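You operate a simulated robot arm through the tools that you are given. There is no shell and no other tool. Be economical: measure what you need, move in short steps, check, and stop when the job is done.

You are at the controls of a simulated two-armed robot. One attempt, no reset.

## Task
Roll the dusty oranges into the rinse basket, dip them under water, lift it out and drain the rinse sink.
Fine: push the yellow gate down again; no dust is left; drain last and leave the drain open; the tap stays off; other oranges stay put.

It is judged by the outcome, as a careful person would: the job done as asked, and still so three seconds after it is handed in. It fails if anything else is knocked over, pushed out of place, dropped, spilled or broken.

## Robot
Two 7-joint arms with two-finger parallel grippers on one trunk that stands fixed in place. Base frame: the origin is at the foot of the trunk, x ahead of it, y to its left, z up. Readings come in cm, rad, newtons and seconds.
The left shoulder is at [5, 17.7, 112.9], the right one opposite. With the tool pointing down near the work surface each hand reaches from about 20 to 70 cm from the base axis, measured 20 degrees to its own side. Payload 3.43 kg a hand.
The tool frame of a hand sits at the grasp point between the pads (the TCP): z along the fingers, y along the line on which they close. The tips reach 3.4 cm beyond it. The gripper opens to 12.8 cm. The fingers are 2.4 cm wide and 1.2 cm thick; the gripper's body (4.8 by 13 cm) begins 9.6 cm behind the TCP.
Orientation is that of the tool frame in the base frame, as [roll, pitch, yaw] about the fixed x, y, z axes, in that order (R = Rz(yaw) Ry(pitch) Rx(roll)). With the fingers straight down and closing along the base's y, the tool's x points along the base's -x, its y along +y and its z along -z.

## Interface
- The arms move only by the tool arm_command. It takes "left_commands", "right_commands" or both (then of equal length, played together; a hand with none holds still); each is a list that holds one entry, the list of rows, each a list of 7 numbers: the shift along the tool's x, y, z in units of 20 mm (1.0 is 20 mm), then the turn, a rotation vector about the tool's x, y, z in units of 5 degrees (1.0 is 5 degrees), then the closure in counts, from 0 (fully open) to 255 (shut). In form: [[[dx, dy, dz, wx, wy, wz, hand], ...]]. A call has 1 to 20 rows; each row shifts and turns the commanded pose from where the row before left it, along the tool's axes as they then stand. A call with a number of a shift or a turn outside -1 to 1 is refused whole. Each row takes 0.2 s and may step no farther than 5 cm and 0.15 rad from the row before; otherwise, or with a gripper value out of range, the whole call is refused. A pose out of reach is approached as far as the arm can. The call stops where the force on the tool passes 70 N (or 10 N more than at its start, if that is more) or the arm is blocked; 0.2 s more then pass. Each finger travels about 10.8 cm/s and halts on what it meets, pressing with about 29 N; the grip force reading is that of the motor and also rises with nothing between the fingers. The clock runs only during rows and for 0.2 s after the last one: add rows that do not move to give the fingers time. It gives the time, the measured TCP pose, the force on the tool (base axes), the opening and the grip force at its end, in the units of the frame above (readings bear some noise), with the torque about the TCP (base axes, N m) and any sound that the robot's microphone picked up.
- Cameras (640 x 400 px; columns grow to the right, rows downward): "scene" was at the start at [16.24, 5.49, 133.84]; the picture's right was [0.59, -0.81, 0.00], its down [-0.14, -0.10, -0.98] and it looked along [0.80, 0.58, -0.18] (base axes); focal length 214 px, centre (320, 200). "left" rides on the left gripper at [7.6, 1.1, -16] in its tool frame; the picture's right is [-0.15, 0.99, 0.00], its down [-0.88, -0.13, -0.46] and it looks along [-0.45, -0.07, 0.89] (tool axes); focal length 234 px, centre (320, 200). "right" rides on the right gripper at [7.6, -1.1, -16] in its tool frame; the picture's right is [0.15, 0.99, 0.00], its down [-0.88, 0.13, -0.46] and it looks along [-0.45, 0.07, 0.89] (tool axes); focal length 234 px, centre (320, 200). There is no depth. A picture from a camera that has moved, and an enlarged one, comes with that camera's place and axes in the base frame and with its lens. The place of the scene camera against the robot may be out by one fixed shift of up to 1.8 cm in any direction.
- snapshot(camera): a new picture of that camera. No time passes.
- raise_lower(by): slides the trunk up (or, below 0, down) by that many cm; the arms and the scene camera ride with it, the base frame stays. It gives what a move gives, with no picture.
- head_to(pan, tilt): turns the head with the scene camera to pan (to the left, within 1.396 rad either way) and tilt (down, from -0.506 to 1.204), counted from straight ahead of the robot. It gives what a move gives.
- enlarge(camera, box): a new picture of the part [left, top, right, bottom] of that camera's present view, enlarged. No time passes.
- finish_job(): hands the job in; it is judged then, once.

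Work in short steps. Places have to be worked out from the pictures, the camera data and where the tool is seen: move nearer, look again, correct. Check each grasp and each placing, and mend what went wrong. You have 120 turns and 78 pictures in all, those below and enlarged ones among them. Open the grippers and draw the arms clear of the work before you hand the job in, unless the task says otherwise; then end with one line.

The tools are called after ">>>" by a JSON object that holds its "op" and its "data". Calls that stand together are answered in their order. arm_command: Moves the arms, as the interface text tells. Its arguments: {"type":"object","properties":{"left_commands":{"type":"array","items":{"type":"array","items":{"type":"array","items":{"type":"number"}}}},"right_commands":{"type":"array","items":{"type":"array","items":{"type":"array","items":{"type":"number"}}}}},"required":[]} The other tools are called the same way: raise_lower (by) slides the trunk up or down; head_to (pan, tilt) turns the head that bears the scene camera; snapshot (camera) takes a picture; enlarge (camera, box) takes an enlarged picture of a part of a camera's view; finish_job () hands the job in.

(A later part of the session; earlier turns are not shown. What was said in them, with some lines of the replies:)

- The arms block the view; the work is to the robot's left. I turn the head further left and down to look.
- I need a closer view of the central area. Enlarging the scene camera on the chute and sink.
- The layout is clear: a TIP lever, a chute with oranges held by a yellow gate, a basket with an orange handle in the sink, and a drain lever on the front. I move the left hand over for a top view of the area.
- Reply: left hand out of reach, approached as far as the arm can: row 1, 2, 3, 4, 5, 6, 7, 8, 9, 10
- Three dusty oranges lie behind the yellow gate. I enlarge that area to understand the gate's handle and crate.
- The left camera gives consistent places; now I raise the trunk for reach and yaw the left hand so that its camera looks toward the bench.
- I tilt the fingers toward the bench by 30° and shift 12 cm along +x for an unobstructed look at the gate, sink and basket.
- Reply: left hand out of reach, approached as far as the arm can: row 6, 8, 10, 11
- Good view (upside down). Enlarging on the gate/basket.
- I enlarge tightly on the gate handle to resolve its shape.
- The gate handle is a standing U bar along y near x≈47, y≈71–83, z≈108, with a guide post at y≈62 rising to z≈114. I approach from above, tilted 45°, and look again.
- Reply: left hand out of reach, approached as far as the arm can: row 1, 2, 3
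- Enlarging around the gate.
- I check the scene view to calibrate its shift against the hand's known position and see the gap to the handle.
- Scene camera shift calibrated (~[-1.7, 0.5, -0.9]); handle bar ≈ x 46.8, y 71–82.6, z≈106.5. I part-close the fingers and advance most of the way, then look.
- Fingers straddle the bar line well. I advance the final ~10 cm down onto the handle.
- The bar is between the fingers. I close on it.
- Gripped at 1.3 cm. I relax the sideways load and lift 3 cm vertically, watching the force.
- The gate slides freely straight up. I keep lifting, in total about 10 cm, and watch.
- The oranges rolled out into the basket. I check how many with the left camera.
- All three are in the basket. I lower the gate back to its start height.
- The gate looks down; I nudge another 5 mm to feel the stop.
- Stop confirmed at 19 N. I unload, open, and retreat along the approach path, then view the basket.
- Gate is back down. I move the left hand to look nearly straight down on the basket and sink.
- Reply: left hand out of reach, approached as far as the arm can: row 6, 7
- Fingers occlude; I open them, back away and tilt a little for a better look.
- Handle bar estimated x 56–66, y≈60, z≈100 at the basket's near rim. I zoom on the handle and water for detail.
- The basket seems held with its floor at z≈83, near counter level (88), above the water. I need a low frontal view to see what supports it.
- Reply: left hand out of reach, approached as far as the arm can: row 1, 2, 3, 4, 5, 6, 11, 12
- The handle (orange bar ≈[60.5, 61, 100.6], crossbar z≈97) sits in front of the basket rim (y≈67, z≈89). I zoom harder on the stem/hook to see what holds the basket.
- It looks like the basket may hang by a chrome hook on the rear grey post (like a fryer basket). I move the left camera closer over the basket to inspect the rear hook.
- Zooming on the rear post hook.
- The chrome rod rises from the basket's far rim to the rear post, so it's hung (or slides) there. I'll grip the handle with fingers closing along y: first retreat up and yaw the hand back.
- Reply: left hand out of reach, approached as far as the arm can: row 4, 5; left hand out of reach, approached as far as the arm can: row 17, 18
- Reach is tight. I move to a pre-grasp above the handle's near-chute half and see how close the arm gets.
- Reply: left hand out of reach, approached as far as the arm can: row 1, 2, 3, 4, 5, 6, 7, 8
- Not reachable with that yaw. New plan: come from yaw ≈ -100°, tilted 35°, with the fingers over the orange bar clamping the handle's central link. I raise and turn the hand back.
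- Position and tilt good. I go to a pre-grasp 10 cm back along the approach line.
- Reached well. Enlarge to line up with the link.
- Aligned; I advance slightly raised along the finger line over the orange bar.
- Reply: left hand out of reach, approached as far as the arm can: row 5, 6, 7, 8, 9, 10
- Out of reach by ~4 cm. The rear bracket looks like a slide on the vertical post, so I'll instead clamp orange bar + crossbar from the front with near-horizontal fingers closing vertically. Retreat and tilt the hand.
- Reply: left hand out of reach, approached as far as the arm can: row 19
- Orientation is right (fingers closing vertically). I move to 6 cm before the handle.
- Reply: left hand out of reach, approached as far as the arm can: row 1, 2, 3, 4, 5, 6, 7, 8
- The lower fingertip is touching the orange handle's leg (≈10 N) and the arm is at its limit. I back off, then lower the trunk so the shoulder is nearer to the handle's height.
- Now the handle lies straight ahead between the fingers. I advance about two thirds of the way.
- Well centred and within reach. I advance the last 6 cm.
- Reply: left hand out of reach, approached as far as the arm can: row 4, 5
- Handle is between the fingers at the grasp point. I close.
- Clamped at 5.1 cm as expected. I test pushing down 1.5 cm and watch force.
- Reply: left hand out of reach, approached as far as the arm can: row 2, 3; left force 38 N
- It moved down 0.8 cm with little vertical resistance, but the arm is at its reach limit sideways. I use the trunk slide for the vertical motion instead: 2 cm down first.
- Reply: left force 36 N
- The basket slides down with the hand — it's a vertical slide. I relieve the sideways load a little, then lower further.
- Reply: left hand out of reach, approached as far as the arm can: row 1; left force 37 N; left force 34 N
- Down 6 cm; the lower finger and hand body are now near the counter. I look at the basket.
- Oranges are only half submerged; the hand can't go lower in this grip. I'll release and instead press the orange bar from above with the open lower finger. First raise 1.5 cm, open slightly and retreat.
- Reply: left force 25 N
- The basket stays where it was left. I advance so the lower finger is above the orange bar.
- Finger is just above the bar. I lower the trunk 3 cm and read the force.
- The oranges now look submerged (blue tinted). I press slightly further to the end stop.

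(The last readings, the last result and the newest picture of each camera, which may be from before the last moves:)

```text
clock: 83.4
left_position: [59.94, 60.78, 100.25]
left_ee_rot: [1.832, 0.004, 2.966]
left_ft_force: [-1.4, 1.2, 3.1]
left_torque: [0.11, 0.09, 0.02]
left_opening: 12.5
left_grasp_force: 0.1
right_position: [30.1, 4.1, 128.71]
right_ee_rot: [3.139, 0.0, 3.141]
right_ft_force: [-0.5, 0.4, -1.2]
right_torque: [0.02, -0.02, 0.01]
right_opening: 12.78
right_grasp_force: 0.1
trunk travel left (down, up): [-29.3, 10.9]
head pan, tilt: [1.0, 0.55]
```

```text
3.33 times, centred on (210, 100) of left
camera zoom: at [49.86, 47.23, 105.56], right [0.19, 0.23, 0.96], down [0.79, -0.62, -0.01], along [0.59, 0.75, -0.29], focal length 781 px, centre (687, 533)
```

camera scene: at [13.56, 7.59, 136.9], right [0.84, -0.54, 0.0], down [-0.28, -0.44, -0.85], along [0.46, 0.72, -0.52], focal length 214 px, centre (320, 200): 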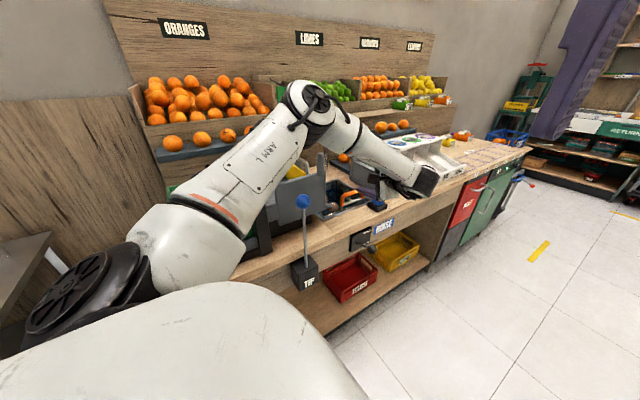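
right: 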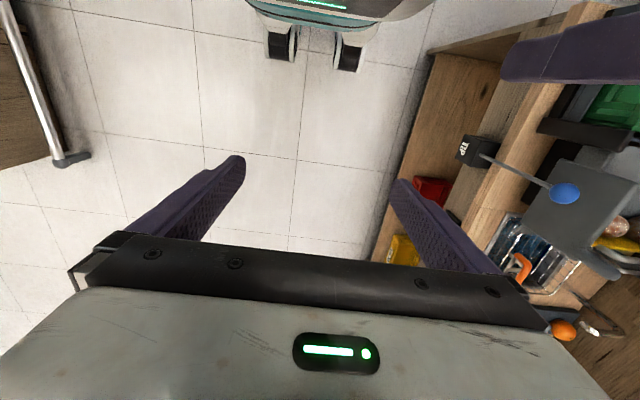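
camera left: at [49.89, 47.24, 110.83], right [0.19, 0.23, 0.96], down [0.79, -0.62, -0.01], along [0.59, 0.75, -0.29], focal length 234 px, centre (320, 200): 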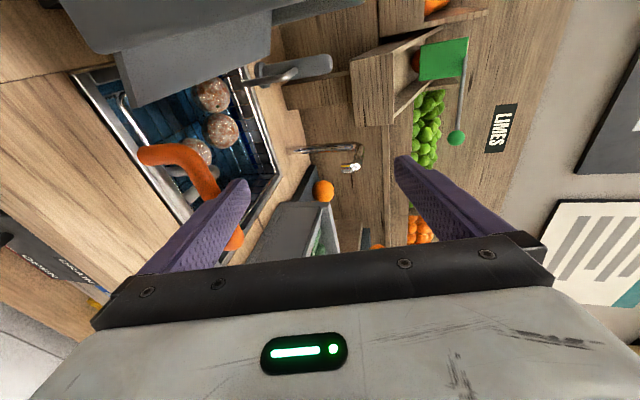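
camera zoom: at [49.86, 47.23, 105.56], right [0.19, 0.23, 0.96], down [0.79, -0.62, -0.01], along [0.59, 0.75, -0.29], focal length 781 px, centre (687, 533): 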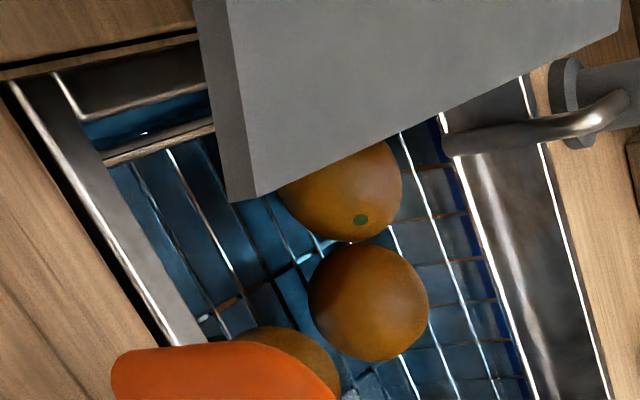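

The oranges under water look clean. Now I need to lift: I raise, retreat, and set the fingers for clamping only the orange bar (lower finger through the gap above the crossbar).

>>> {"op": "raise_lower", "data": {"by": 2.5}}

>>> {"op": "arm_command", "data": {"left_commands": [[[0, 0, -0.8, 0, 0, 0, 0], [0, 0, -0.8, 0, 0, 0, 0], [0, 0, -0.8, 0, 0, 0, 60], [0, 0, -0.8, 0, 0, 0, 120], [0, 0, -0.8, 0, 0, 0, 160], [0, 0, 0, 0, 0, 0, 190], [0, 0, 0, 0, 0, 0, 199], [0, 0, 0, 0, 0, 0, 199]]]}}

>>> {"op": "raise_lower", "data": {"by": -11}}

>>> {"op": "snapshot", "data": {"camera": "left"}}

```text
clock: 84.2
left_position: [59.98, 60.77, 102.74]
left_ee_rot: [1.833, 0.002, 2.969]
left_ft_force: [0.9, -0.1, -0.4]
left_torque: [-0.01, 0.03, 0.03]
left_opening: 12.79
left_grasp_force: 0.1
right_position: [30.3, 4.3, 131.17]
right_ee_rot: [3.141, 0.001, -3.141]
right_ft_force: [0.2, -0.2, 0.0]
right_torque: [-0.01, 0.0, -0.02]
right_opening: 12.8
right_grasp_force: 0.1
trunk travel left (down, up): [-31.8, 8.4]
head pan, tilt: [1.0, 0.55]
```

```text
clock: 86.0
left_position: [58.58, 53.2, 104.83]
left_ee_rot: [1.834, 0.003, 2.966]
left_ft_force: [0.0, 0.0, 0.4]
left_torque: [0.0, -0.02, -0.01]
left_opening: 2.78
left_grasp_force: 0.2
right_position: [30.28, 4.1, 131.34]
right_ee_rot: [3.141, -0.001, -3.141]
right_ft_force: [-0.3, -1.0, -0.6]
right_torque: [0.03, -0.01, 0.01]
right_opening: 12.8
right_grasp_force: 0.2
trunk travel left (down, up): [-31.8, 8.4]
head pan, tilt: [1.0, 0.55]
```

```text
clock: 87.4
left_position: [58.53, 53.23, 93.85]
left_ee_rot: [1.834, 0.002, 2.967]
left_ft_force: [0.6, -0.1, -0.2]
left_torque: [-0.04, 0.01, 0.02]
left_opening: 2.81
left_grasp_force: 0.1
right_position: [30.16, 4.18, 120.23]
right_ee_rot: [3.14, -0.001, -3.14]
right_ft_force: [-0.8, 0.3, 0.2]
right_torque: [0.02, 0.0, -0.04]
right_opening: 12.79
right_grasp_force: 0.2
trunk travel left (down, up): [-20.8, 19.4]
head pan, tilt: [1.0, 0.55]
```

```text
14 pictures are left
camera left: at [48.53, 39.64, 99.19], right [0.19, 0.23, 0.96], down [0.78, -0.62, -0.01], along [0.59, 0.75, -0.29], focal length 234 px, centre (320, 200)
```

left: 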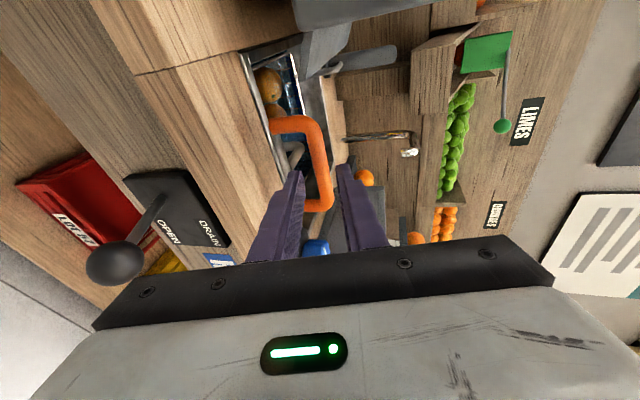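

The bar is nearly straight along the finger line (bar z≈91.8–92). I advance 4 cm and zoom to check the gap alignment.

>>> {"op": "arm_command", "data": {"left_commands": [[[-0.04, 0, 0.5, 0, 0, 0, 199], [-0.04, 0, 0.5, 0, 0, 0, 199], [-0.04, 0, 0.5, 0, 0, 0, 199], [-0.04, 0, 0.5, 0, 0, 0, 199]]]}}

>>> {"op": "enlarge", "data": {"camera": "left", "box": [230, 80, 390, 240]}}

```text
clock: 88.4
left_position: [59.53, 56.91, 92.84]
left_ee_rot: [1.833, 0.002, 2.968]
left_ft_force: [-0.6, -0.4, 0.0]
left_torque: [0.0, 0.01, -0.03]
left_opening: 2.81
left_grasp_force: 0.0
right_position: [30.24, 4.29, 120.16]
right_ee_rot: [3.14, 0.001, 3.14]
right_ft_force: [-0.3, -0.6, -0.2]
right_torque: [-0.01, 0.0, -0.01]
right_opening: 12.8
right_grasp_force: 0.0
trunk travel left (down, up): [-20.8, 19.4]
head pan, tilt: [1.0, 0.55]
```

```text
2.50 times, centred on (310, 160) of left
camera zoom: at [49.49, 43.33, 98.2], right [0.19, 0.23, 0.96], down [0.79, -0.62, -0.01], along [0.59, 0.75, -0.29], focal length 585 px, centre (345, 300)
```

zoom: 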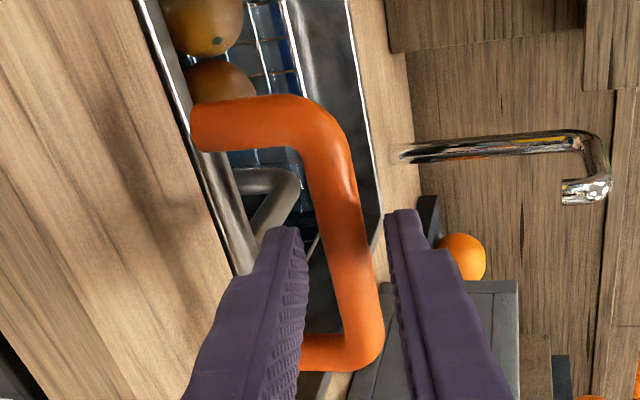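

Fingertips line up: the bar is centred and the lower finger passes between bar and crossbar. Advance 3 cm and close.

>>> {"op": "arm_command", "data": {"left_commands": [[[0, 0, 0.4, 0, 0, 0, 199], [0, 0, 0.4, 0, 0, 0, 199], [0, 0, 0.4, 0, 0, 0, 199], [0, 0, 0.35, 0, 0, 0, 199], [0, 0, 0, 0, 0, 0, 230], [0, 0, 0, 0, 0, 0, 255], [0, 0, 0, 0, 0, 0, 255]]]}}

>>> {"op": "enlarge", "data": {"camera": "left", "box": [230, 80, 390, 240]}}

```text
clock: 90.0
left_position: [60.15, 59.82, 92.0]
left_ee_rot: [1.834, 0.002, 2.968]
left_ft_force: [-1.2, -2.8, -1.7]
left_torque: [-0.05, -1.15, 0.54]
left_opening: 1.66
left_grasp_force: 45.2
right_position: [30.27, 4.19, 120.16]
right_ee_rot: [3.139, 0.0, 3.141]
right_ft_force: [0.2, -0.4, -0.6]
right_torque: [0.06, -0.01, -0.02]
right_opening: 12.79
right_grasp_force: 0.1
trunk travel left (down, up): [-20.8, 19.4]
head pan, tilt: [1.0, 0.55]
```

```text
2.50 times, centred on (310, 160) of left
camera zoom: at [50.04, 46.27, 97.32], right [0.18, 0.23, 0.96], down [0.79, -0.62, 0.0], along [0.59, 0.75, -0.29], focal length 585 px, centre (345, 300)
```

zoom: 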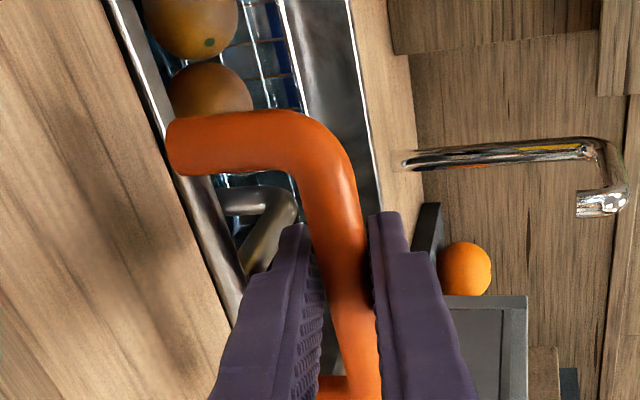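

Bar gripped (1.66 cm). I lift with the trunk.

>>> {"op": "raise_lower", "data": {"by": 4}}

>>> {"op": "raise_lower", "data": {"by": 4.5}}

>>> {"op": "snapshot", "data": {"camera": "left"}}

```text
clock: 90.8
left_position: [60.04, 59.91, 96.43]
left_ee_rot: [1.829, 0.004, 2.97]
left_ft_force: [-3.3, -4.7, -0.9]
left_torque: [-0.12, -0.81, 0.99]
left_opening: 1.65
left_grasp_force: 44.8
right_position: [30.12, 4.22, 124.23]
right_ee_rot: [3.14, 0.0, 3.14]
right_ft_force: [0.0, 0.2, 0.4]
right_torque: [0.02, -0.01, 0.03]
right_opening: 12.81
right_grasp_force: 0.0
trunk travel left (down, up): [-24.8, 15.4]
head pan, tilt: [1.0, 0.55]
```

```text
clock: 91.7
left_position: [60.05, 59.81, 100.94]
left_ee_rot: [1.828, 0.005, 2.968]
left_ft_force: [-1.4, -4.7, -0.2]
left_torque: [-0.11, -0.82, 0.95]
left_opening: 1.67
left_grasp_force: 45.0
right_position: [30.21, 4.21, 128.72]
right_ee_rot: [3.139, -0.002, -3.142]
right_ft_force: [-0.4, -0.4, -0.7]
right_torque: [0.0, 0.0, -0.02]
right_opening: 12.79
right_grasp_force: 0.1
trunk travel left (down, up): [-29.3, 10.9]
head pan, tilt: [1.0, 0.55]
```

```text
11 pictures are left
camera left: at [50.05, 46.25, 106.04], right [0.18, 0.22, 0.96], down [0.79, -0.62, -0.01], along [0.59, 0.75, -0.29], focal length 234 px, centre (320, 200)
```

left: 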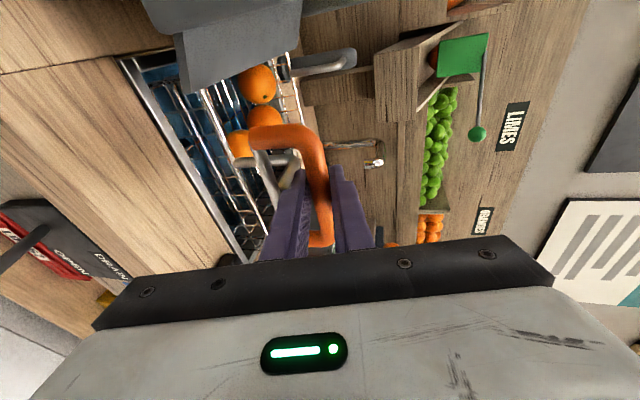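

All three oranges are clean and out of the water. I nudge up 0.6 cm to feel for the upper stop.

>>> {"op": "raise_lower", "data": {"by": 0.6}}

```text
clock: 92.2
left_position: [60.09, 59.82, 101.33]
left_ee_rot: [1.83, 0.002, 2.965]
left_ft_force: [-2.0, -3.5, -0.2]
left_torque: [-0.23, -0.78, 0.79]
left_opening: 1.68
left_grasp_force: 45.2
right_position: [30.21, 4.17, 129.26]
right_ee_rot: [3.14, -0.001, -3.141]
right_ft_force: [-0.2, 0.8, -0.5]
right_torque: [0.03, -0.02, 0.03]
right_opening: 12.8
right_grasp_force: 0.0
trunk travel left (down, up): [-29.9, 10.3]
head pan, tilt: [1.0, 0.55]
```

No stop; it's at/above its initial height, well clear of water. I open slightly and retreat.

>>> {"op": "arm_command", "data": {"left_commands": [[[0, 0, 0, 0, 0, 0, 215], [0, 0, 0, 0, 0, 0, 199], [0, 0, 0, 0, 0, 0, 199], [0, 0, -0.5, 0, 0, 0, 199], [0, 0, -0.8, 0, 0, 0, 199], [0, 0, -0.8, 0, 0, 0, 199], [0, 0, -0.8, 0, 0, 0, 199], [0, 0, -0.8, 0, 0, 0, 199], [0, 0, -0.8, 0, 0, 0, 199], [0, 0, -0.8, 0, 0, 0, 199], [0, 0, -0.8, 0, 0, 0, 199], [0, 0, -0.8, 0, 0, 0, 199]]]}}

>>> {"op": "enlarge", "data": {"camera": "left", "box": [40, 40, 440, 290]}}

```text
clock: 94.8
left_position: [57.39, 47.0, 104.84]
left_ee_rot: [1.835, 0.004, 2.963]
left_ft_force: [0.6, -0.3, 0.5]
left_torque: [-0.02, 0.02, -0.02]
left_opening: 2.79
left_grasp_force: 0.2
left hand out of reach, approached as far as the arm can: row 12
right_position: [30.33, 4.15, 129.3]
right_ee_rot: [3.14, 0.0, 3.14]
right_ft_force: [-0.2, 0.2, 1.0]
right_torque: [0.0, -0.01, -0.01]
right_opening: 12.8
right_grasp_force: 0.1
trunk travel left (down, up): [-29.9, 10.3]
head pan, tilt: [1.0, 0.55]
```

```text
1.60 times, centred on (240, 165) of left
camera zoom: at [47.36, 33.5, 110.14], right [0.19, 0.23, 0.96], down [0.78, -0.62, 0.0], along [0.59, 0.75, -0.29], focal length 375 px, centre (448, 256)
```

zoom: 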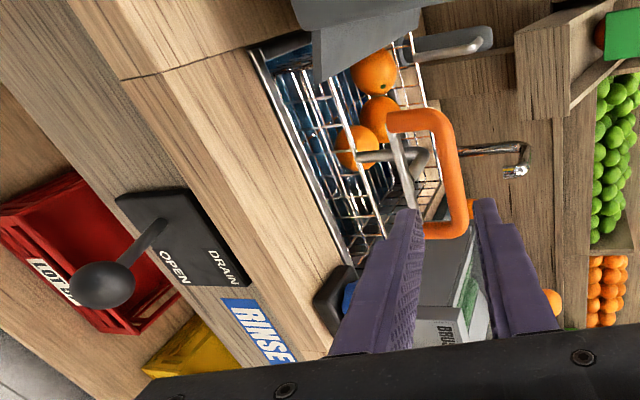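

Basket stays up with three clean oranges. The drain lever points up-and-out (knob ≈[60.3, 46.7, 79]) with OPEN marked below, so it must be pushed down. I check the arm's clearance to the TIP lever first.

>>> {"op": "snapshot", "data": {"camera": "scene"}}

```text
9 pictures are left
camera scene: at [13.55, 7.58, 130.2], right [0.84, -0.54, 0.0], down [-0.28, -0.44, -0.85], along [0.46, 0.72, -0.52], focal length 214 px, centre (320, 200)
```

scene: 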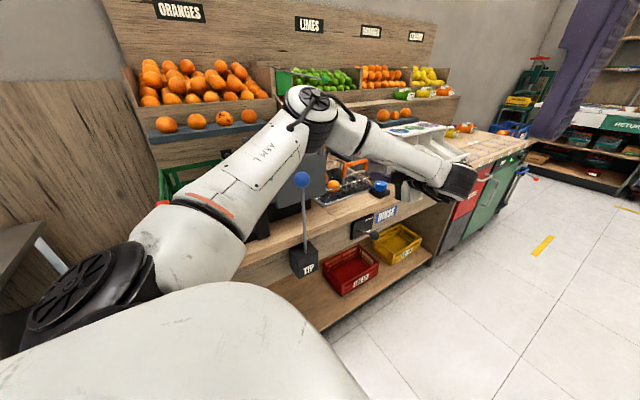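

The elbow is close to the TIP lever horizontally, so I'll keep the trunk and reach down by arm (which straightens it). First reduce tilt to 45° with fingers shut.

>>> {"op": "arm_command", "data": {"left_commands": [[[0, 0, 0, 1, 0, 0, 255], [0, 0, 0, 1, 0, 0, 255], [0, 0, 0, 1, 0, 0, 255], [0, 0, 0, 1, 0, 0, 255], [0, 0, 0, 1, 0, 0, 255], [0, 0, 0, 1, 0, 0, 255], [-0.12, -0.69, 0.78, 0, 0, 0, 255], [-0.12, -0.69, 0.78, 0, 0, 0, 255], [-0.12, -0.69, 0.78, 0, 0, 0, 255], [-0.12, -0.69, 0.78, 0, 0, 0, 255], [-0.12, -0.69, 0.78, 0, 0, 0, 255]]]}}

>>> {"op": "snapshot", "data": {"camera": "left"}}

```text
clock: 97.2
left_position: [58.66, 47.34, 94.48]
left_ee_rot: [2.357, 0.002, 2.967]
left_ft_force: [-0.1, -0.7, 0.3]
left_torque: [0.0, 0.0, 0.01]
left_opening: 0.0
left_grasp_force: 28.9
right_position: [30.21, 4.31, 129.38]
right_ee_rot: [3.14, -0.001, 3.141]
right_ft_force: [0.7, 0.0, 0.8]
right_torque: [-0.03, 0.0, 0.03]
right_opening: 12.79
right_grasp_force: 0.0
trunk travel left (down, up): [-29.9, 10.3]
head pan, tilt: [1.0, 0.55]
```

```text
8 pictures are left
camera left: at [49.38, 38.32, 106.67], right [0.26, 0.66, 0.7], down [0.79, -0.56, 0.23], along [0.55, 0.49, -0.68], focal length 234 px, centre (320, 200)
```

left: 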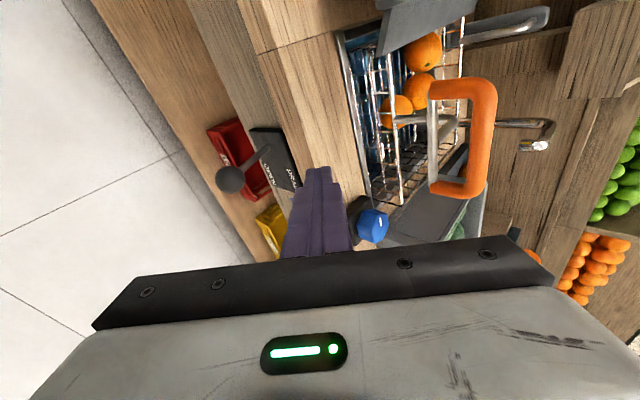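

Knob confirmed at ≈[60.3, 46.4, 79], pivot ≈[62, 56.5, 72.6]. I descend to just above the lever's shaft.

>>> {"op": "arm_command", "data": {"left_commands": [[[-0.14, -0.66, 0.76, 0, 0, 0, 255], [-0.14, -0.66, 0.76, 0, 0, 0, 255], [-0.14, -0.66, 0.76, 0, 0, 0, 255], [-0.14, -0.66, 0.76, 0, 0, 0, 255], [-0.14, -0.66, 0.76, 0, 0, 0, 255], [-0.14, -0.66, 0.76, 0, 0, 0, 255]]]}}

>>> {"op": "snapshot", "data": {"camera": "left"}}

```text
clock: 98.6
left_position: [55.39, 49.63, 86.31]
left_ee_rot: [2.358, 0.003, 2.963]
left_ft_force: [-0.6, 0.1, -0.2]
left_torque: [0.02, 0.0, 0.02]
left_opening: 0.0
left_grasp_force: 29.4
left hand out of reach, approached as far as the arm can: row 2, 3, 4, 5, 6
right_position: [30.24, 4.33, 129.5]
right_ee_rot: [3.142, 0.002, -3.141]
right_ft_force: [0.5, -0.2, -0.7]
right_torque: [0.03, -0.02, 0.0]
right_opening: 12.8
right_grasp_force: 0.0
trunk travel left (down, up): [-29.9, 10.3]
head pan, tilt: [1.0, 0.55]
```

```text
7 pictures are left
camera left: at [46.05, 40.68, 98.32], right [0.26, 0.67, 0.7], down [0.79, -0.56, 0.23], along [0.55, 0.49, -0.68], focal length 234 px, centre (320, 200)
```

left: 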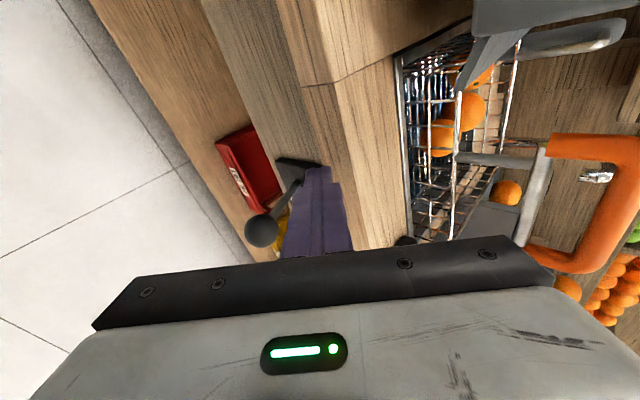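

Reach-limited this way; I go back up to the reachable pose over the lever and use the trunk to descend (the elbow is now well away from the TIP lever).

>>> {"op": "arm_command", "data": {"left_commands": [[[-0.42, 0.47, -0.62, 0, 0, 0, 255], [-0.42, 0.47, -0.62, 0, 0, 0, 255], [-0.42, 0.47, -0.62, 0, 0, 0, 255], [-0.42, 0.47, -0.62, 0, 0, 0, 255], [-0.42, 0.47, -0.62, 0, 0, 0, 255], [-0.42, 0.47, -0.62, 0, 0, 0, 255]]]}}

>>> {"op": "raise_lower", "data": {"by": -10}}

```text
clock: 100.0
left_position: [60.02, 47.55, 95.57]
left_ee_rot: [2.359, 0.005, 2.964]
left_ft_force: [-0.2, 1.0, -0.3]
left_torque: [0.05, 0.0, 0.03]
left_opening: 0.0
left_grasp_force: 28.5
right_position: [30.26, 4.19, 129.28]
right_ee_rot: [3.139, 0.0, -3.141]
right_ft_force: [-0.1, -0.3, 0.5]
right_torque: [0.01, 0.0, 0.03]
right_opening: 12.79
right_grasp_force: 0.0
trunk travel left (down, up): [-29.9, 10.3]
head pan, tilt: [1.0, 0.55]
```

```text
clock: 101.3
left_position: [60.2, 47.55, 85.5]
left_ee_rot: [2.358, 0.005, 2.964]
left_ft_force: [-0.5, 0.9, -0.6]
left_torque: [-0.01, 0.02, 0.01]
left_opening: 0.0
left_grasp_force: 29.1
right_position: [30.22, 4.27, 119.34]
right_ee_rot: [3.138, 0.0, 3.141]
right_ft_force: [-0.1, -0.7, -0.6]
right_torque: [0.03, -0.05, 0.0]
right_opening: 12.8
right_grasp_force: 0.0
trunk travel left (down, up): [-19.9, 20.3]
head pan, tilt: [1.0, 0.55]
```

Positioned at [60.2, 47.6, 85.5]; tip about 4 cm above the shaft. Lower 3 cm and check picture.

>>> {"op": "raise_lower", "data": {"by": -3}}

>>> {"op": "snapshot", "data": {"camera": "left"}}

```text
clock: 102.1
left_position: [60.08, 47.62, 82.53]
left_ee_rot: [2.357, 0.004, 2.965]
left_ft_force: [-0.1, 0.4, 0.1]
left_torque: [0.01, 0.02, 0.02]
left_opening: 0.01
left_grasp_force: 28.9
right_position: [30.16, 4.09, 116.32]
right_ee_rot: [3.14, 0.0, 3.141]
right_ft_force: [0.4, 0.7, 1.2]
right_torque: [0.0, 0.0, -0.02]
right_opening: 12.77
right_grasp_force: 0.0
trunk travel left (down, up): [-16.9, 23.3]
head pan, tilt: [1.0, 0.55]
```

```text
6 pictures are left
camera left: at [50.75, 38.62, 94.65], right [0.26, 0.66, 0.7], down [0.79, -0.56, 0.24], along [0.55, 0.49, -0.68], focal length 234 px, centre (320, 200)
```

left: 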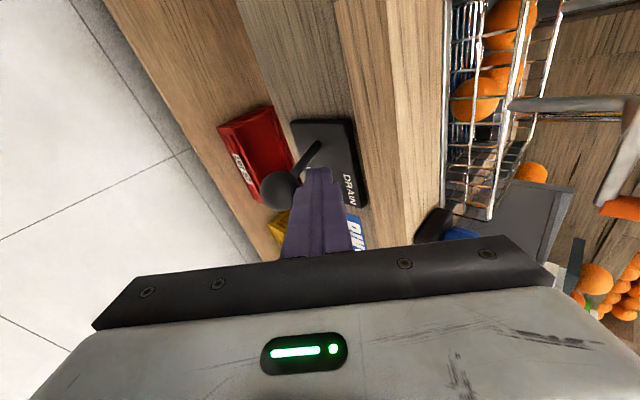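

Tip is over the shaft (x≈60.4). I push down in steps, reading force.

>>> {"op": "raise_lower", "data": {"by": -3}}

>>> {"op": "raise_lower", "data": {"by": -3}}

>>> {"op": "raise_lower", "data": {"by": -2.5}}

>>> {"op": "snapshot", "data": {"camera": "left"}}

```text
clock: 102.8
left_position: [59.91, 47.56, 79.51]
left_ee_rot: [2.358, 0.006, 2.965]
left_ft_force: [-0.4, -0.4, 0.1]
left_torque: [0.04, 0.0, 0.0]
left_opening: 0.0
left_grasp_force: 28.7
right_position: [30.23, 4.32, 113.28]
right_ee_rot: [3.138, 0.001, -3.141]
right_ft_force: [-0.8, -0.8, 0.5]
right_torque: [0.02, -0.01, -0.02]
right_opening: 12.81
right_grasp_force: 0.1
trunk travel left (down, up): [-13.9, 26.3]
head pan, tilt: [1.0, 0.55]
```

```text
clock: 103.6
left_position: [60.03, 47.63, 76.47]
left_ee_rot: [2.357, 0.006, 2.965]
left_ft_force: [-0.5, -0.1, -0.2]
left_torque: [0.02, 0.02, 0.03]
left_opening: 0.0
left_grasp_force: 28.9
right_position: [30.22, 4.18, 110.42]
right_ee_rot: [3.139, 0.0, 3.14]
right_ft_force: [-0.5, 0.9, 0.5]
right_torque: [-0.03, -0.02, 0.0]
right_opening: 12.81
right_grasp_force: 0.1
trunk travel left (down, up): [-10.9, 29.3]
head pan, tilt: [1.0, 0.55]
```

```text
clock: 104.3
left_position: [59.99, 47.61, 75.49]
left_ee_rot: [2.341, 0.02, 2.967]
left_ft_force: [-12.2, -5.2, 48.5]
left_torque: [0.67, 0.15, 0.2]
left_opening: 0.03
left_grasp_force: 29.1
right_position: [29.91, 3.85, 108.03]
right_ee_rot: [3.134, 0.005, 3.14]
right_ft_force: [-0.2, 0.0, -0.3]
right_torque: [-0.02, -0.02, 0.0]
right_opening: 12.81
right_grasp_force: 0.1
trunk travel left (down, up): [-8.4, 31.8]
head pan, tilt: [1.0, 0.55]
```

```text
5 pictures are left
camera left: at [50.53, 38.38, 87.3], right [0.25, 0.66, 0.71], down [0.79, -0.56, 0.24], along [0.56, 0.5, -0.66], focal length 234 px, centre (320, 200)
```

left: 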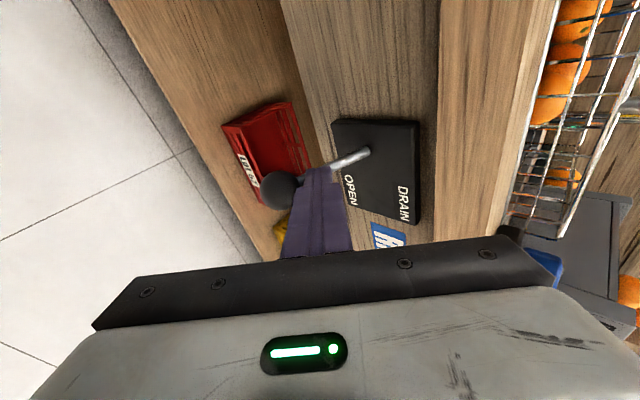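

The lever went down easily and now a firm stop (48 N) is felt. I unload by raising, wait, and look to see whether the sink drains.

>>> {"op": "raise_lower", "data": {"by": 2}}

>>> {"op": "raise_lower", "data": {"by": 8}}

>>> {"op": "snapshot", "data": {"camera": "left"}}

```text
clock: 105.0
left_position: [59.99, 47.56, 75.72]
left_ee_rot: [2.362, 0.0, 2.964]
left_ft_force: [0.1, -0.4, 0.0]
left_torque: [0.0, 0.0, -0.01]
left_opening: 0.0
left_grasp_force: 28.7
right_position: [30.17, 4.22, 109.71]
right_ee_rot: [3.141, 0.001, -3.141]
right_ft_force: [0.3, 0.4, 0.2]
right_torque: [0.01, -0.01, 0.01]
right_opening: 12.78
right_grasp_force: 0.0
trunk travel left (down, up): [-10.4, 29.8]
head pan, tilt: [1.0, 0.55]
```

```text
clock: 106.2
left_position: [60.11, 47.55, 84.02]
left_ee_rot: [2.359, 0.006, 2.965]
left_ft_force: [0.0, -1.0, -0.8]
left_torque: [-0.04, 0.01, 0.0]
left_opening: 0.0
left_grasp_force: 29.4
right_position: [30.35, 4.22, 117.86]
right_ee_rot: [3.14, -0.001, 3.141]
right_ft_force: [-0.4, 0.2, -0.5]
right_torque: [-0.06, 0.01, -0.01]
right_opening: 12.81
right_grasp_force: 0.1
trunk travel left (down, up): [-18.4, 21.8]
head pan, tilt: [1.0, 0.55]
```

```text
4 pictures are left
camera left: at [50.77, 38.63, 96.12], right [0.26, 0.66, 0.7], down [0.79, -0.56, 0.23], along [0.55, 0.49, -0.68], focal length 234 px, centre (320, 200)
```

left: 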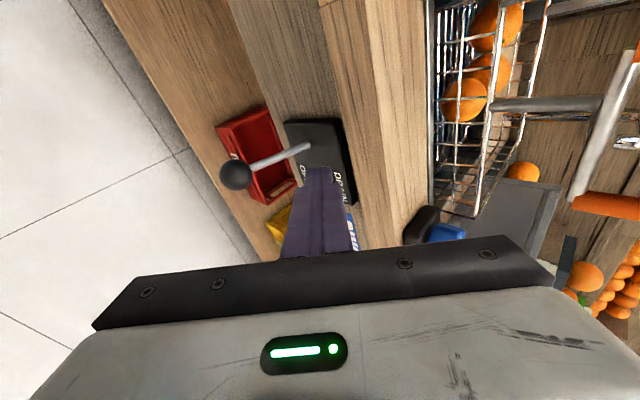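

The lever stays down at its OPEN stop. I raise the trunk, pull the arm away from the work and open the gripper, then check the sink.

>>> {"op": "raise_lower", "data": {"by": 21}}

>>> {"op": "arm_command", "data": {"left_commands": [[[0.2, 0.3, -0.9, 0, 0, 0, 200], [0.2, 0.3, -0.9, 0, 0, 0, 100], [0.2, 0.3, -0.9, 0, 0, 0, 0], [0, 0, 0, 0, 0, 0, 0], [0, 0, 0, 0, 0, 0, 0]]]}}

>>> {"op": "enlarge", "data": {"camera": "left", "box": [200, 0, 560, 240]}}

```text
clock: 108.4
left_position: [60.04, 47.59, 105.02]
left_ee_rot: [2.357, 0.006, 2.964]
left_ft_force: [0.1, 0.2, 0.5]
left_torque: [-0.01, 0.0, 0.0]
left_opening: 0.0
left_grasp_force: 28.9
right_position: [30.15, 4.26, 138.69]
right_ee_rot: [3.14, 0.001, 3.141]
right_ft_force: [0.7, 0.2, -0.2]
right_torque: [0.0, 0.01, 0.0]
right_opening: 12.8
right_grasp_force: 0.1
trunk travel left (down, up): [-39.4, 0.8]
head pan, tilt: [1.0, 0.55]
```

```text
clock: 109.6
left_position: [58.45, 45.34, 110.01]
left_ee_rot: [2.357, 0.005, 2.966]
left_ft_force: [0.6, -0.3, 0.5]
left_torque: [-0.01, 0.0, 0.0]
left_opening: 12.82
left_grasp_force: 0.0
right_position: [30.28, 4.15, 138.87]
right_ee_rot: [3.14, 0.0, -3.141]
right_ft_force: [0.0, -0.5, 0.5]
right_torque: [0.02, 0.01, 0.0]
right_opening: 12.82
right_grasp_force: 0.1
trunk travel left (down, up): [-39.4, 0.8]
head pan, tilt: [1.0, 0.55]
```

```text
1.67 times, centred on (380, 120) of left
camera zoom: at [49.05, 36.32, 122.24], right [0.26, 0.66, 0.7], down [0.79, -0.56, 0.24], along [0.55, 0.49, -0.68], focal length 390 px, centre (220, 333)
```

zoom: 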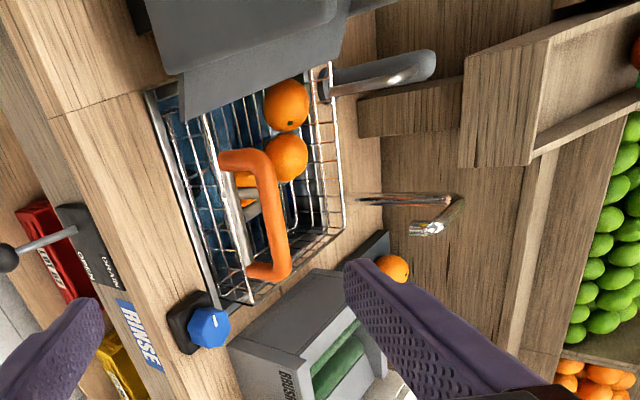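

Lever is down, tap knob untouched. I draw the arm further clear and let time pass for draining.

>>> {"op": "arm_command", "data": {"left_commands": [[[0.5, -0.2, -0.6, 0, 0, 0, 0], [0.5, -0.2, -0.6, 0, 0, 0, 0], [0.5, -0.2, -0.6, 0, 0, 0, 0], [0.5, -0.2, -0.6, 0, 0, 0, 0], [0, 0, 0, 0, 0, 0, 0], [0, 0, 0, 0, 0, 0, 0], [0, 0, 0, 0, 0, 0, 0], [0, 0, 0, 0, 0, 0, 0], [0, 0, 0, 0, 0, 0, 0], [0, 0, 0, 0, 0, 0, 0], [0, 0, 0, 0, 0, 0, 0], [0, 0, 0, 0, 0, 0, 0], [0, 0, 0, 0, 0, 0, 0], [0, 0, 0, 0, 0, 0, 0], [0, 0, 0, 0, 0, 0, 0], [0, 0, 0, 0, 0, 0, 0], [0, 0, 0, 0, 0, 0, 0], [0, 0, 0, 0, 0, 0, 0], [0, 0, 0, 0, 0, 0, 0], [0, 0, 0, 0, 0, 0, 0]]]}}

>>> {"op": "arm_command", "data": {"left_commands": [[[0, 0, 0, 0, 0, 0, 0], [0, 0, 0, 0, 0, 0, 0], [0, 0, 0, 0, 0, 0, 0], [0, 0, 0, 0, 0, 0, 0], [0, 0, 0, 0, 0, 0, 0], [0, 0, 0, 0, 0, 0, 0], [0, 0, 0, 0, 0, 0, 0], [0, 0, 0, 0, 0, 0, 0], [0, 0, 0, 0, 0, 0, 0], [0, 0, 0, 0, 0, 0, 0], [0, 0, 0, 0, 0, 0, 0], [0, 0, 0, 0, 0, 0, 0], [0, 0, 0, 0, 0, 0, 0], [0, 0, 0, 0, 0, 0, 0], [0, 0, 0, 0, 0, 0, 0], [0, 0, 0, 0, 0, 0, 0], [0, 0, 0, 0, 0, 0, 0], [0, 0, 0, 0, 0, 0, 0], [0, 0, 0, 0, 0, 0, 0], [0, 0, 0, 0, 0, 0, 0]]]}}

>>> {"op": "enlarge", "data": {"camera": "left", "box": [180, 0, 480, 240]}}

```text
clock: 113.8
left_position: [53.47, 41.61, 112.44]
left_ee_rot: [2.359, 0.005, 2.966]
left_ft_force: [0.3, -0.3, -0.4]
left_torque: [0.02, -0.01, -0.01]
left_opening: 12.8
left_grasp_force: 0.1
right_position: [30.2, 4.08, 138.8]
right_ee_rot: [3.138, 0.0, 3.142]
right_ft_force: [-0.1, -0.1, 0.7]
right_torque: [0.0, 0.03, 0.0]
right_opening: 12.82
right_grasp_force: 0.1
trunk travel left (down, up): [-39.4, 0.8]
head pan, tilt: [1.0, 0.55]
```

```text
clock: 118.0
left_position: [53.52, 41.59, 112.44]
left_ee_rot: [2.357, 0.005, 2.964]
left_ft_force: [-0.1, 0.5, 0.3]
left_torque: [0.02, 0.0, 0.01]
left_opening: 12.79
left_grasp_force: 0.0
right_position: [30.22, 4.22, 138.76]
right_ee_rot: [3.139, 0.001, -3.141]
right_ft_force: [0.2, -1.2, 0.8]
right_torque: [-0.01, 0.0, 0.03]
right_opening: 12.79
right_grasp_force: 0.1
trunk travel left (down, up): [-39.4, 0.8]
head pan, tilt: [1.0, 0.55]
```

```text
1.67 times, centred on (330, 120) of left
camera zoom: at [44.24, 32.58, 124.58], right [0.26, 0.66, 0.7], down [0.79, -0.56, 0.24], along [0.55, 0.49, -0.68], focal length 390 px, centre (303, 333)
```

zoom: 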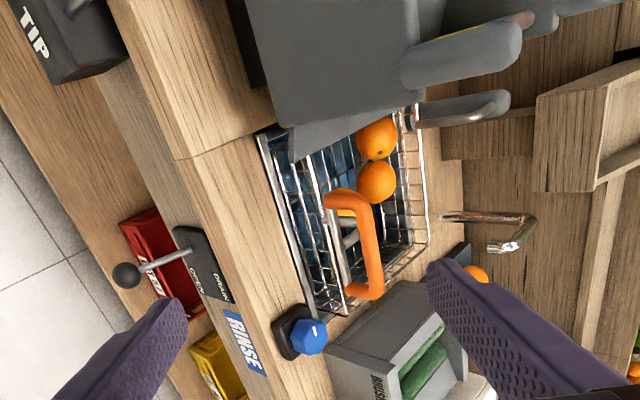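

The blue is shrinking — the sink is draining. I wait longer and take one more look.

>>> {"op": "arm_command", "data": {"left_commands": [[[0, 0, 0, 0, 0, 0, 0], [0, 0, 0, 0, 0, 0, 0], [0, 0, 0, 0, 0, 0, 0], [0, 0, 0, 0, 0, 0, 0], [0, 0, 0, 0, 0, 0, 0], [0, 0, 0, 0, 0, 0, 0], [0, 0, 0, 0, 0, 0, 0], [0, 0, 0, 0, 0, 0, 0], [0, 0, 0, 0, 0, 0, 0], [0, 0, 0, 0, 0, 0, 0], [0, 0, 0, 0, 0, 0, 0], [0, 0, 0, 0, 0, 0, 0], [0, 0, 0, 0, 0, 0, 0], [0, 0, 0, 0, 0, 0, 0], [0, 0, 0, 0, 0, 0, 0], [0, 0, 0, 0, 0, 0, 0], [0, 0, 0, 0, 0, 0, 0], [0, 0, 0, 0, 0, 0, 0], [0, 0, 0, 0, 0, 0, 0], [0, 0, 0, 0, 0, 0, 0]]]}}

>>> {"op": "arm_command", "data": {"left_commands": [[[0, 0, 0, 0, 0, 0, 0], [0, 0, 0, 0, 0, 0, 0], [0, 0, 0, 0, 0, 0, 0], [0, 0, 0, 0, 0, 0, 0], [0, 0, 0, 0, 0, 0, 0], [0, 0, 0, 0, 0, 0, 0], [0, 0, 0, 0, 0, 0, 0], [0, 0, 0, 0, 0, 0, 0], [0, 0, 0, 0, 0, 0, 0], [0, 0, 0, 0, 0, 0, 0], [0, 0, 0, 0, 0, 0, 0], [0, 0, 0, 0, 0, 0, 0], [0, 0, 0, 0, 0, 0, 0], [0, 0, 0, 0, 0, 0, 0], [0, 0, 0, 0, 0, 0, 0], [0, 0, 0, 0, 0, 0, 0], [0, 0, 0, 0, 0, 0, 0], [0, 0, 0, 0, 0, 0, 0], [0, 0, 0, 0, 0, 0, 0], [0, 0, 0, 0, 0, 0, 0]]]}}

>>> {"op": "arm_command", "data": {"left_commands": [[[0, 0, 0, 0, 0, 0, 0], [0, 0, 0, 0, 0, 0, 0], [0, 0, 0, 0, 0, 0, 0], [0, 0, 0, 0, 0, 0, 0], [0, 0, 0, 0, 0, 0, 0], [0, 0, 0, 0, 0, 0, 0], [0, 0, 0, 0, 0, 0, 0], [0, 0, 0, 0, 0, 0, 0], [0, 0, 0, 0, 0, 0, 0], [0, 0, 0, 0, 0, 0, 0], [0, 0, 0, 0, 0, 0, 0], [0, 0, 0, 0, 0, 0, 0], [0, 0, 0, 0, 0, 0, 0], [0, 0, 0, 0, 0, 0, 0], [0, 0, 0, 0, 0, 0, 0], [0, 0, 0, 0, 0, 0, 0], [0, 0, 0, 0, 0, 0, 0], [0, 0, 0, 0, 0, 0, 0], [0, 0, 0, 0, 0, 0, 0], [0, 0, 0, 0, 0, 0, 0]]]}}

>>> {"op": "enlarge", "data": {"camera": "left", "box": [270, 50, 410, 210]}}

```text
clock: 122.2
left_position: [53.52, 41.68, 112.41]
left_ee_rot: [2.359, 0.004, 2.966]
left_ft_force: [0.1, 0.1, 0.6]
left_torque: [-0.01, -0.01, 0.0]
left_opening: 12.8
left_grasp_force: 0.0
right_position: [30.2, 4.22, 138.84]
right_ee_rot: [3.141, -0.001, 3.141]
right_ft_force: [-0.7, 0.0, -0.1]
right_torque: [-0.02, -0.02, -0.01]
right_opening: 12.8
right_grasp_force: 0.0
trunk travel left (down, up): [-39.4, 0.8]
head pan, tilt: [1.0, 0.55]
```

```text
clock: 126.4
left_position: [53.55, 41.58, 112.45]
left_ee_rot: [2.357, 0.006, 2.966]
left_ft_force: [0.5, 0.2, 0.4]
left_torque: [0.02, 0.02, 0.0]
left_opening: 12.81
left_grasp_force: 0.0
right_position: [30.21, 4.31, 138.78]
right_ee_rot: [3.14, -0.001, 3.141]
right_ft_force: [0.3, -0.2, -0.4]
right_torque: [-0.01, 0.01, 0.02]
right_opening: 12.79
right_grasp_force: 0.0
trunk travel left (down, up): [-39.4, 0.8]
head pan, tilt: [1.0, 0.55]
```

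```text
clock: 130.6
left_position: [53.5, 41.53, 112.49]
left_ee_rot: [2.358, 0.005, 2.965]
left_ft_force: [-0.5, 0.0, 0.2]
left_torque: [0.04, -0.05, 0.01]
left_opening: 12.81
left_grasp_force: 0.1
right_position: [30.21, 4.19, 138.8]
right_ee_rot: [3.14, 0.001, -3.14]
right_ft_force: [-1.3, -0.6, 0.2]
right_torque: [0.0, -0.01, -0.01]
right_opening: 12.78
right_grasp_force: 0.1
trunk travel left (down, up): [-39.4, 0.8]
head pan, tilt: [1.0, 0.55]
```

```text
2.50 times, centred on (340, 130) of left
camera zoom: at [44.24, 32.58, 124.58], right [0.26, 0.66, 0.7], down [0.79, -0.56, 0.24], along [0.55, 0.49, -0.68], focal length 585 px, centre (270, 375)
```

zoom: 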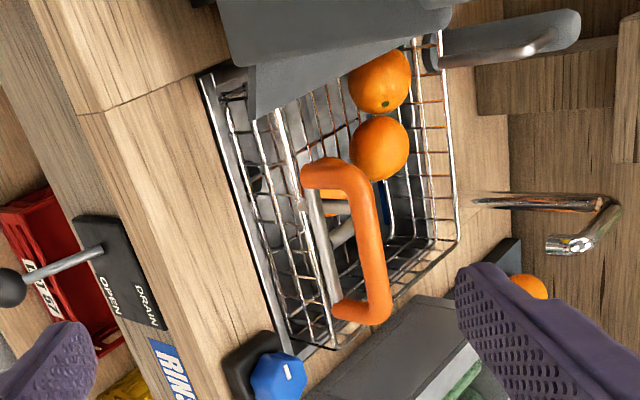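

The sink has drained, and the three clean oranges sit in the raised basket. One last check of the gate and surroundings.

>>> {"op": "enlarge", "data": {"camera": "scene", "box": [200, 80, 460, 290]}}

```text
1.90 times, centred on (330, 185) of scene
camera zoom: at [13.56, 7.59, 139.7], right [0.84, -0.54, 0.0], down [-0.28, -0.44, -0.85], along [0.46, 0.72, -0.52], focal length 408 px, centre (301, 229)
```

zoom: 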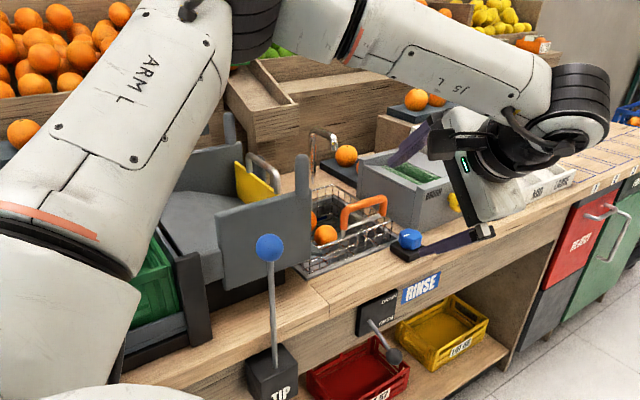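

The gate is down, the basket is up, the drain lever is down at OPEN, and everything else is in its place. I hand in the job.

>>> {"op": "finish_job", "data": {}}

```text
The job is handed in.
```

The three dusty oranges were rolled into the basket, dipped until clean and lifted out of the water. The yellow gate is pushed down again, and the sink was drained last with the drain left open. The tap and the other oranges were not touched.
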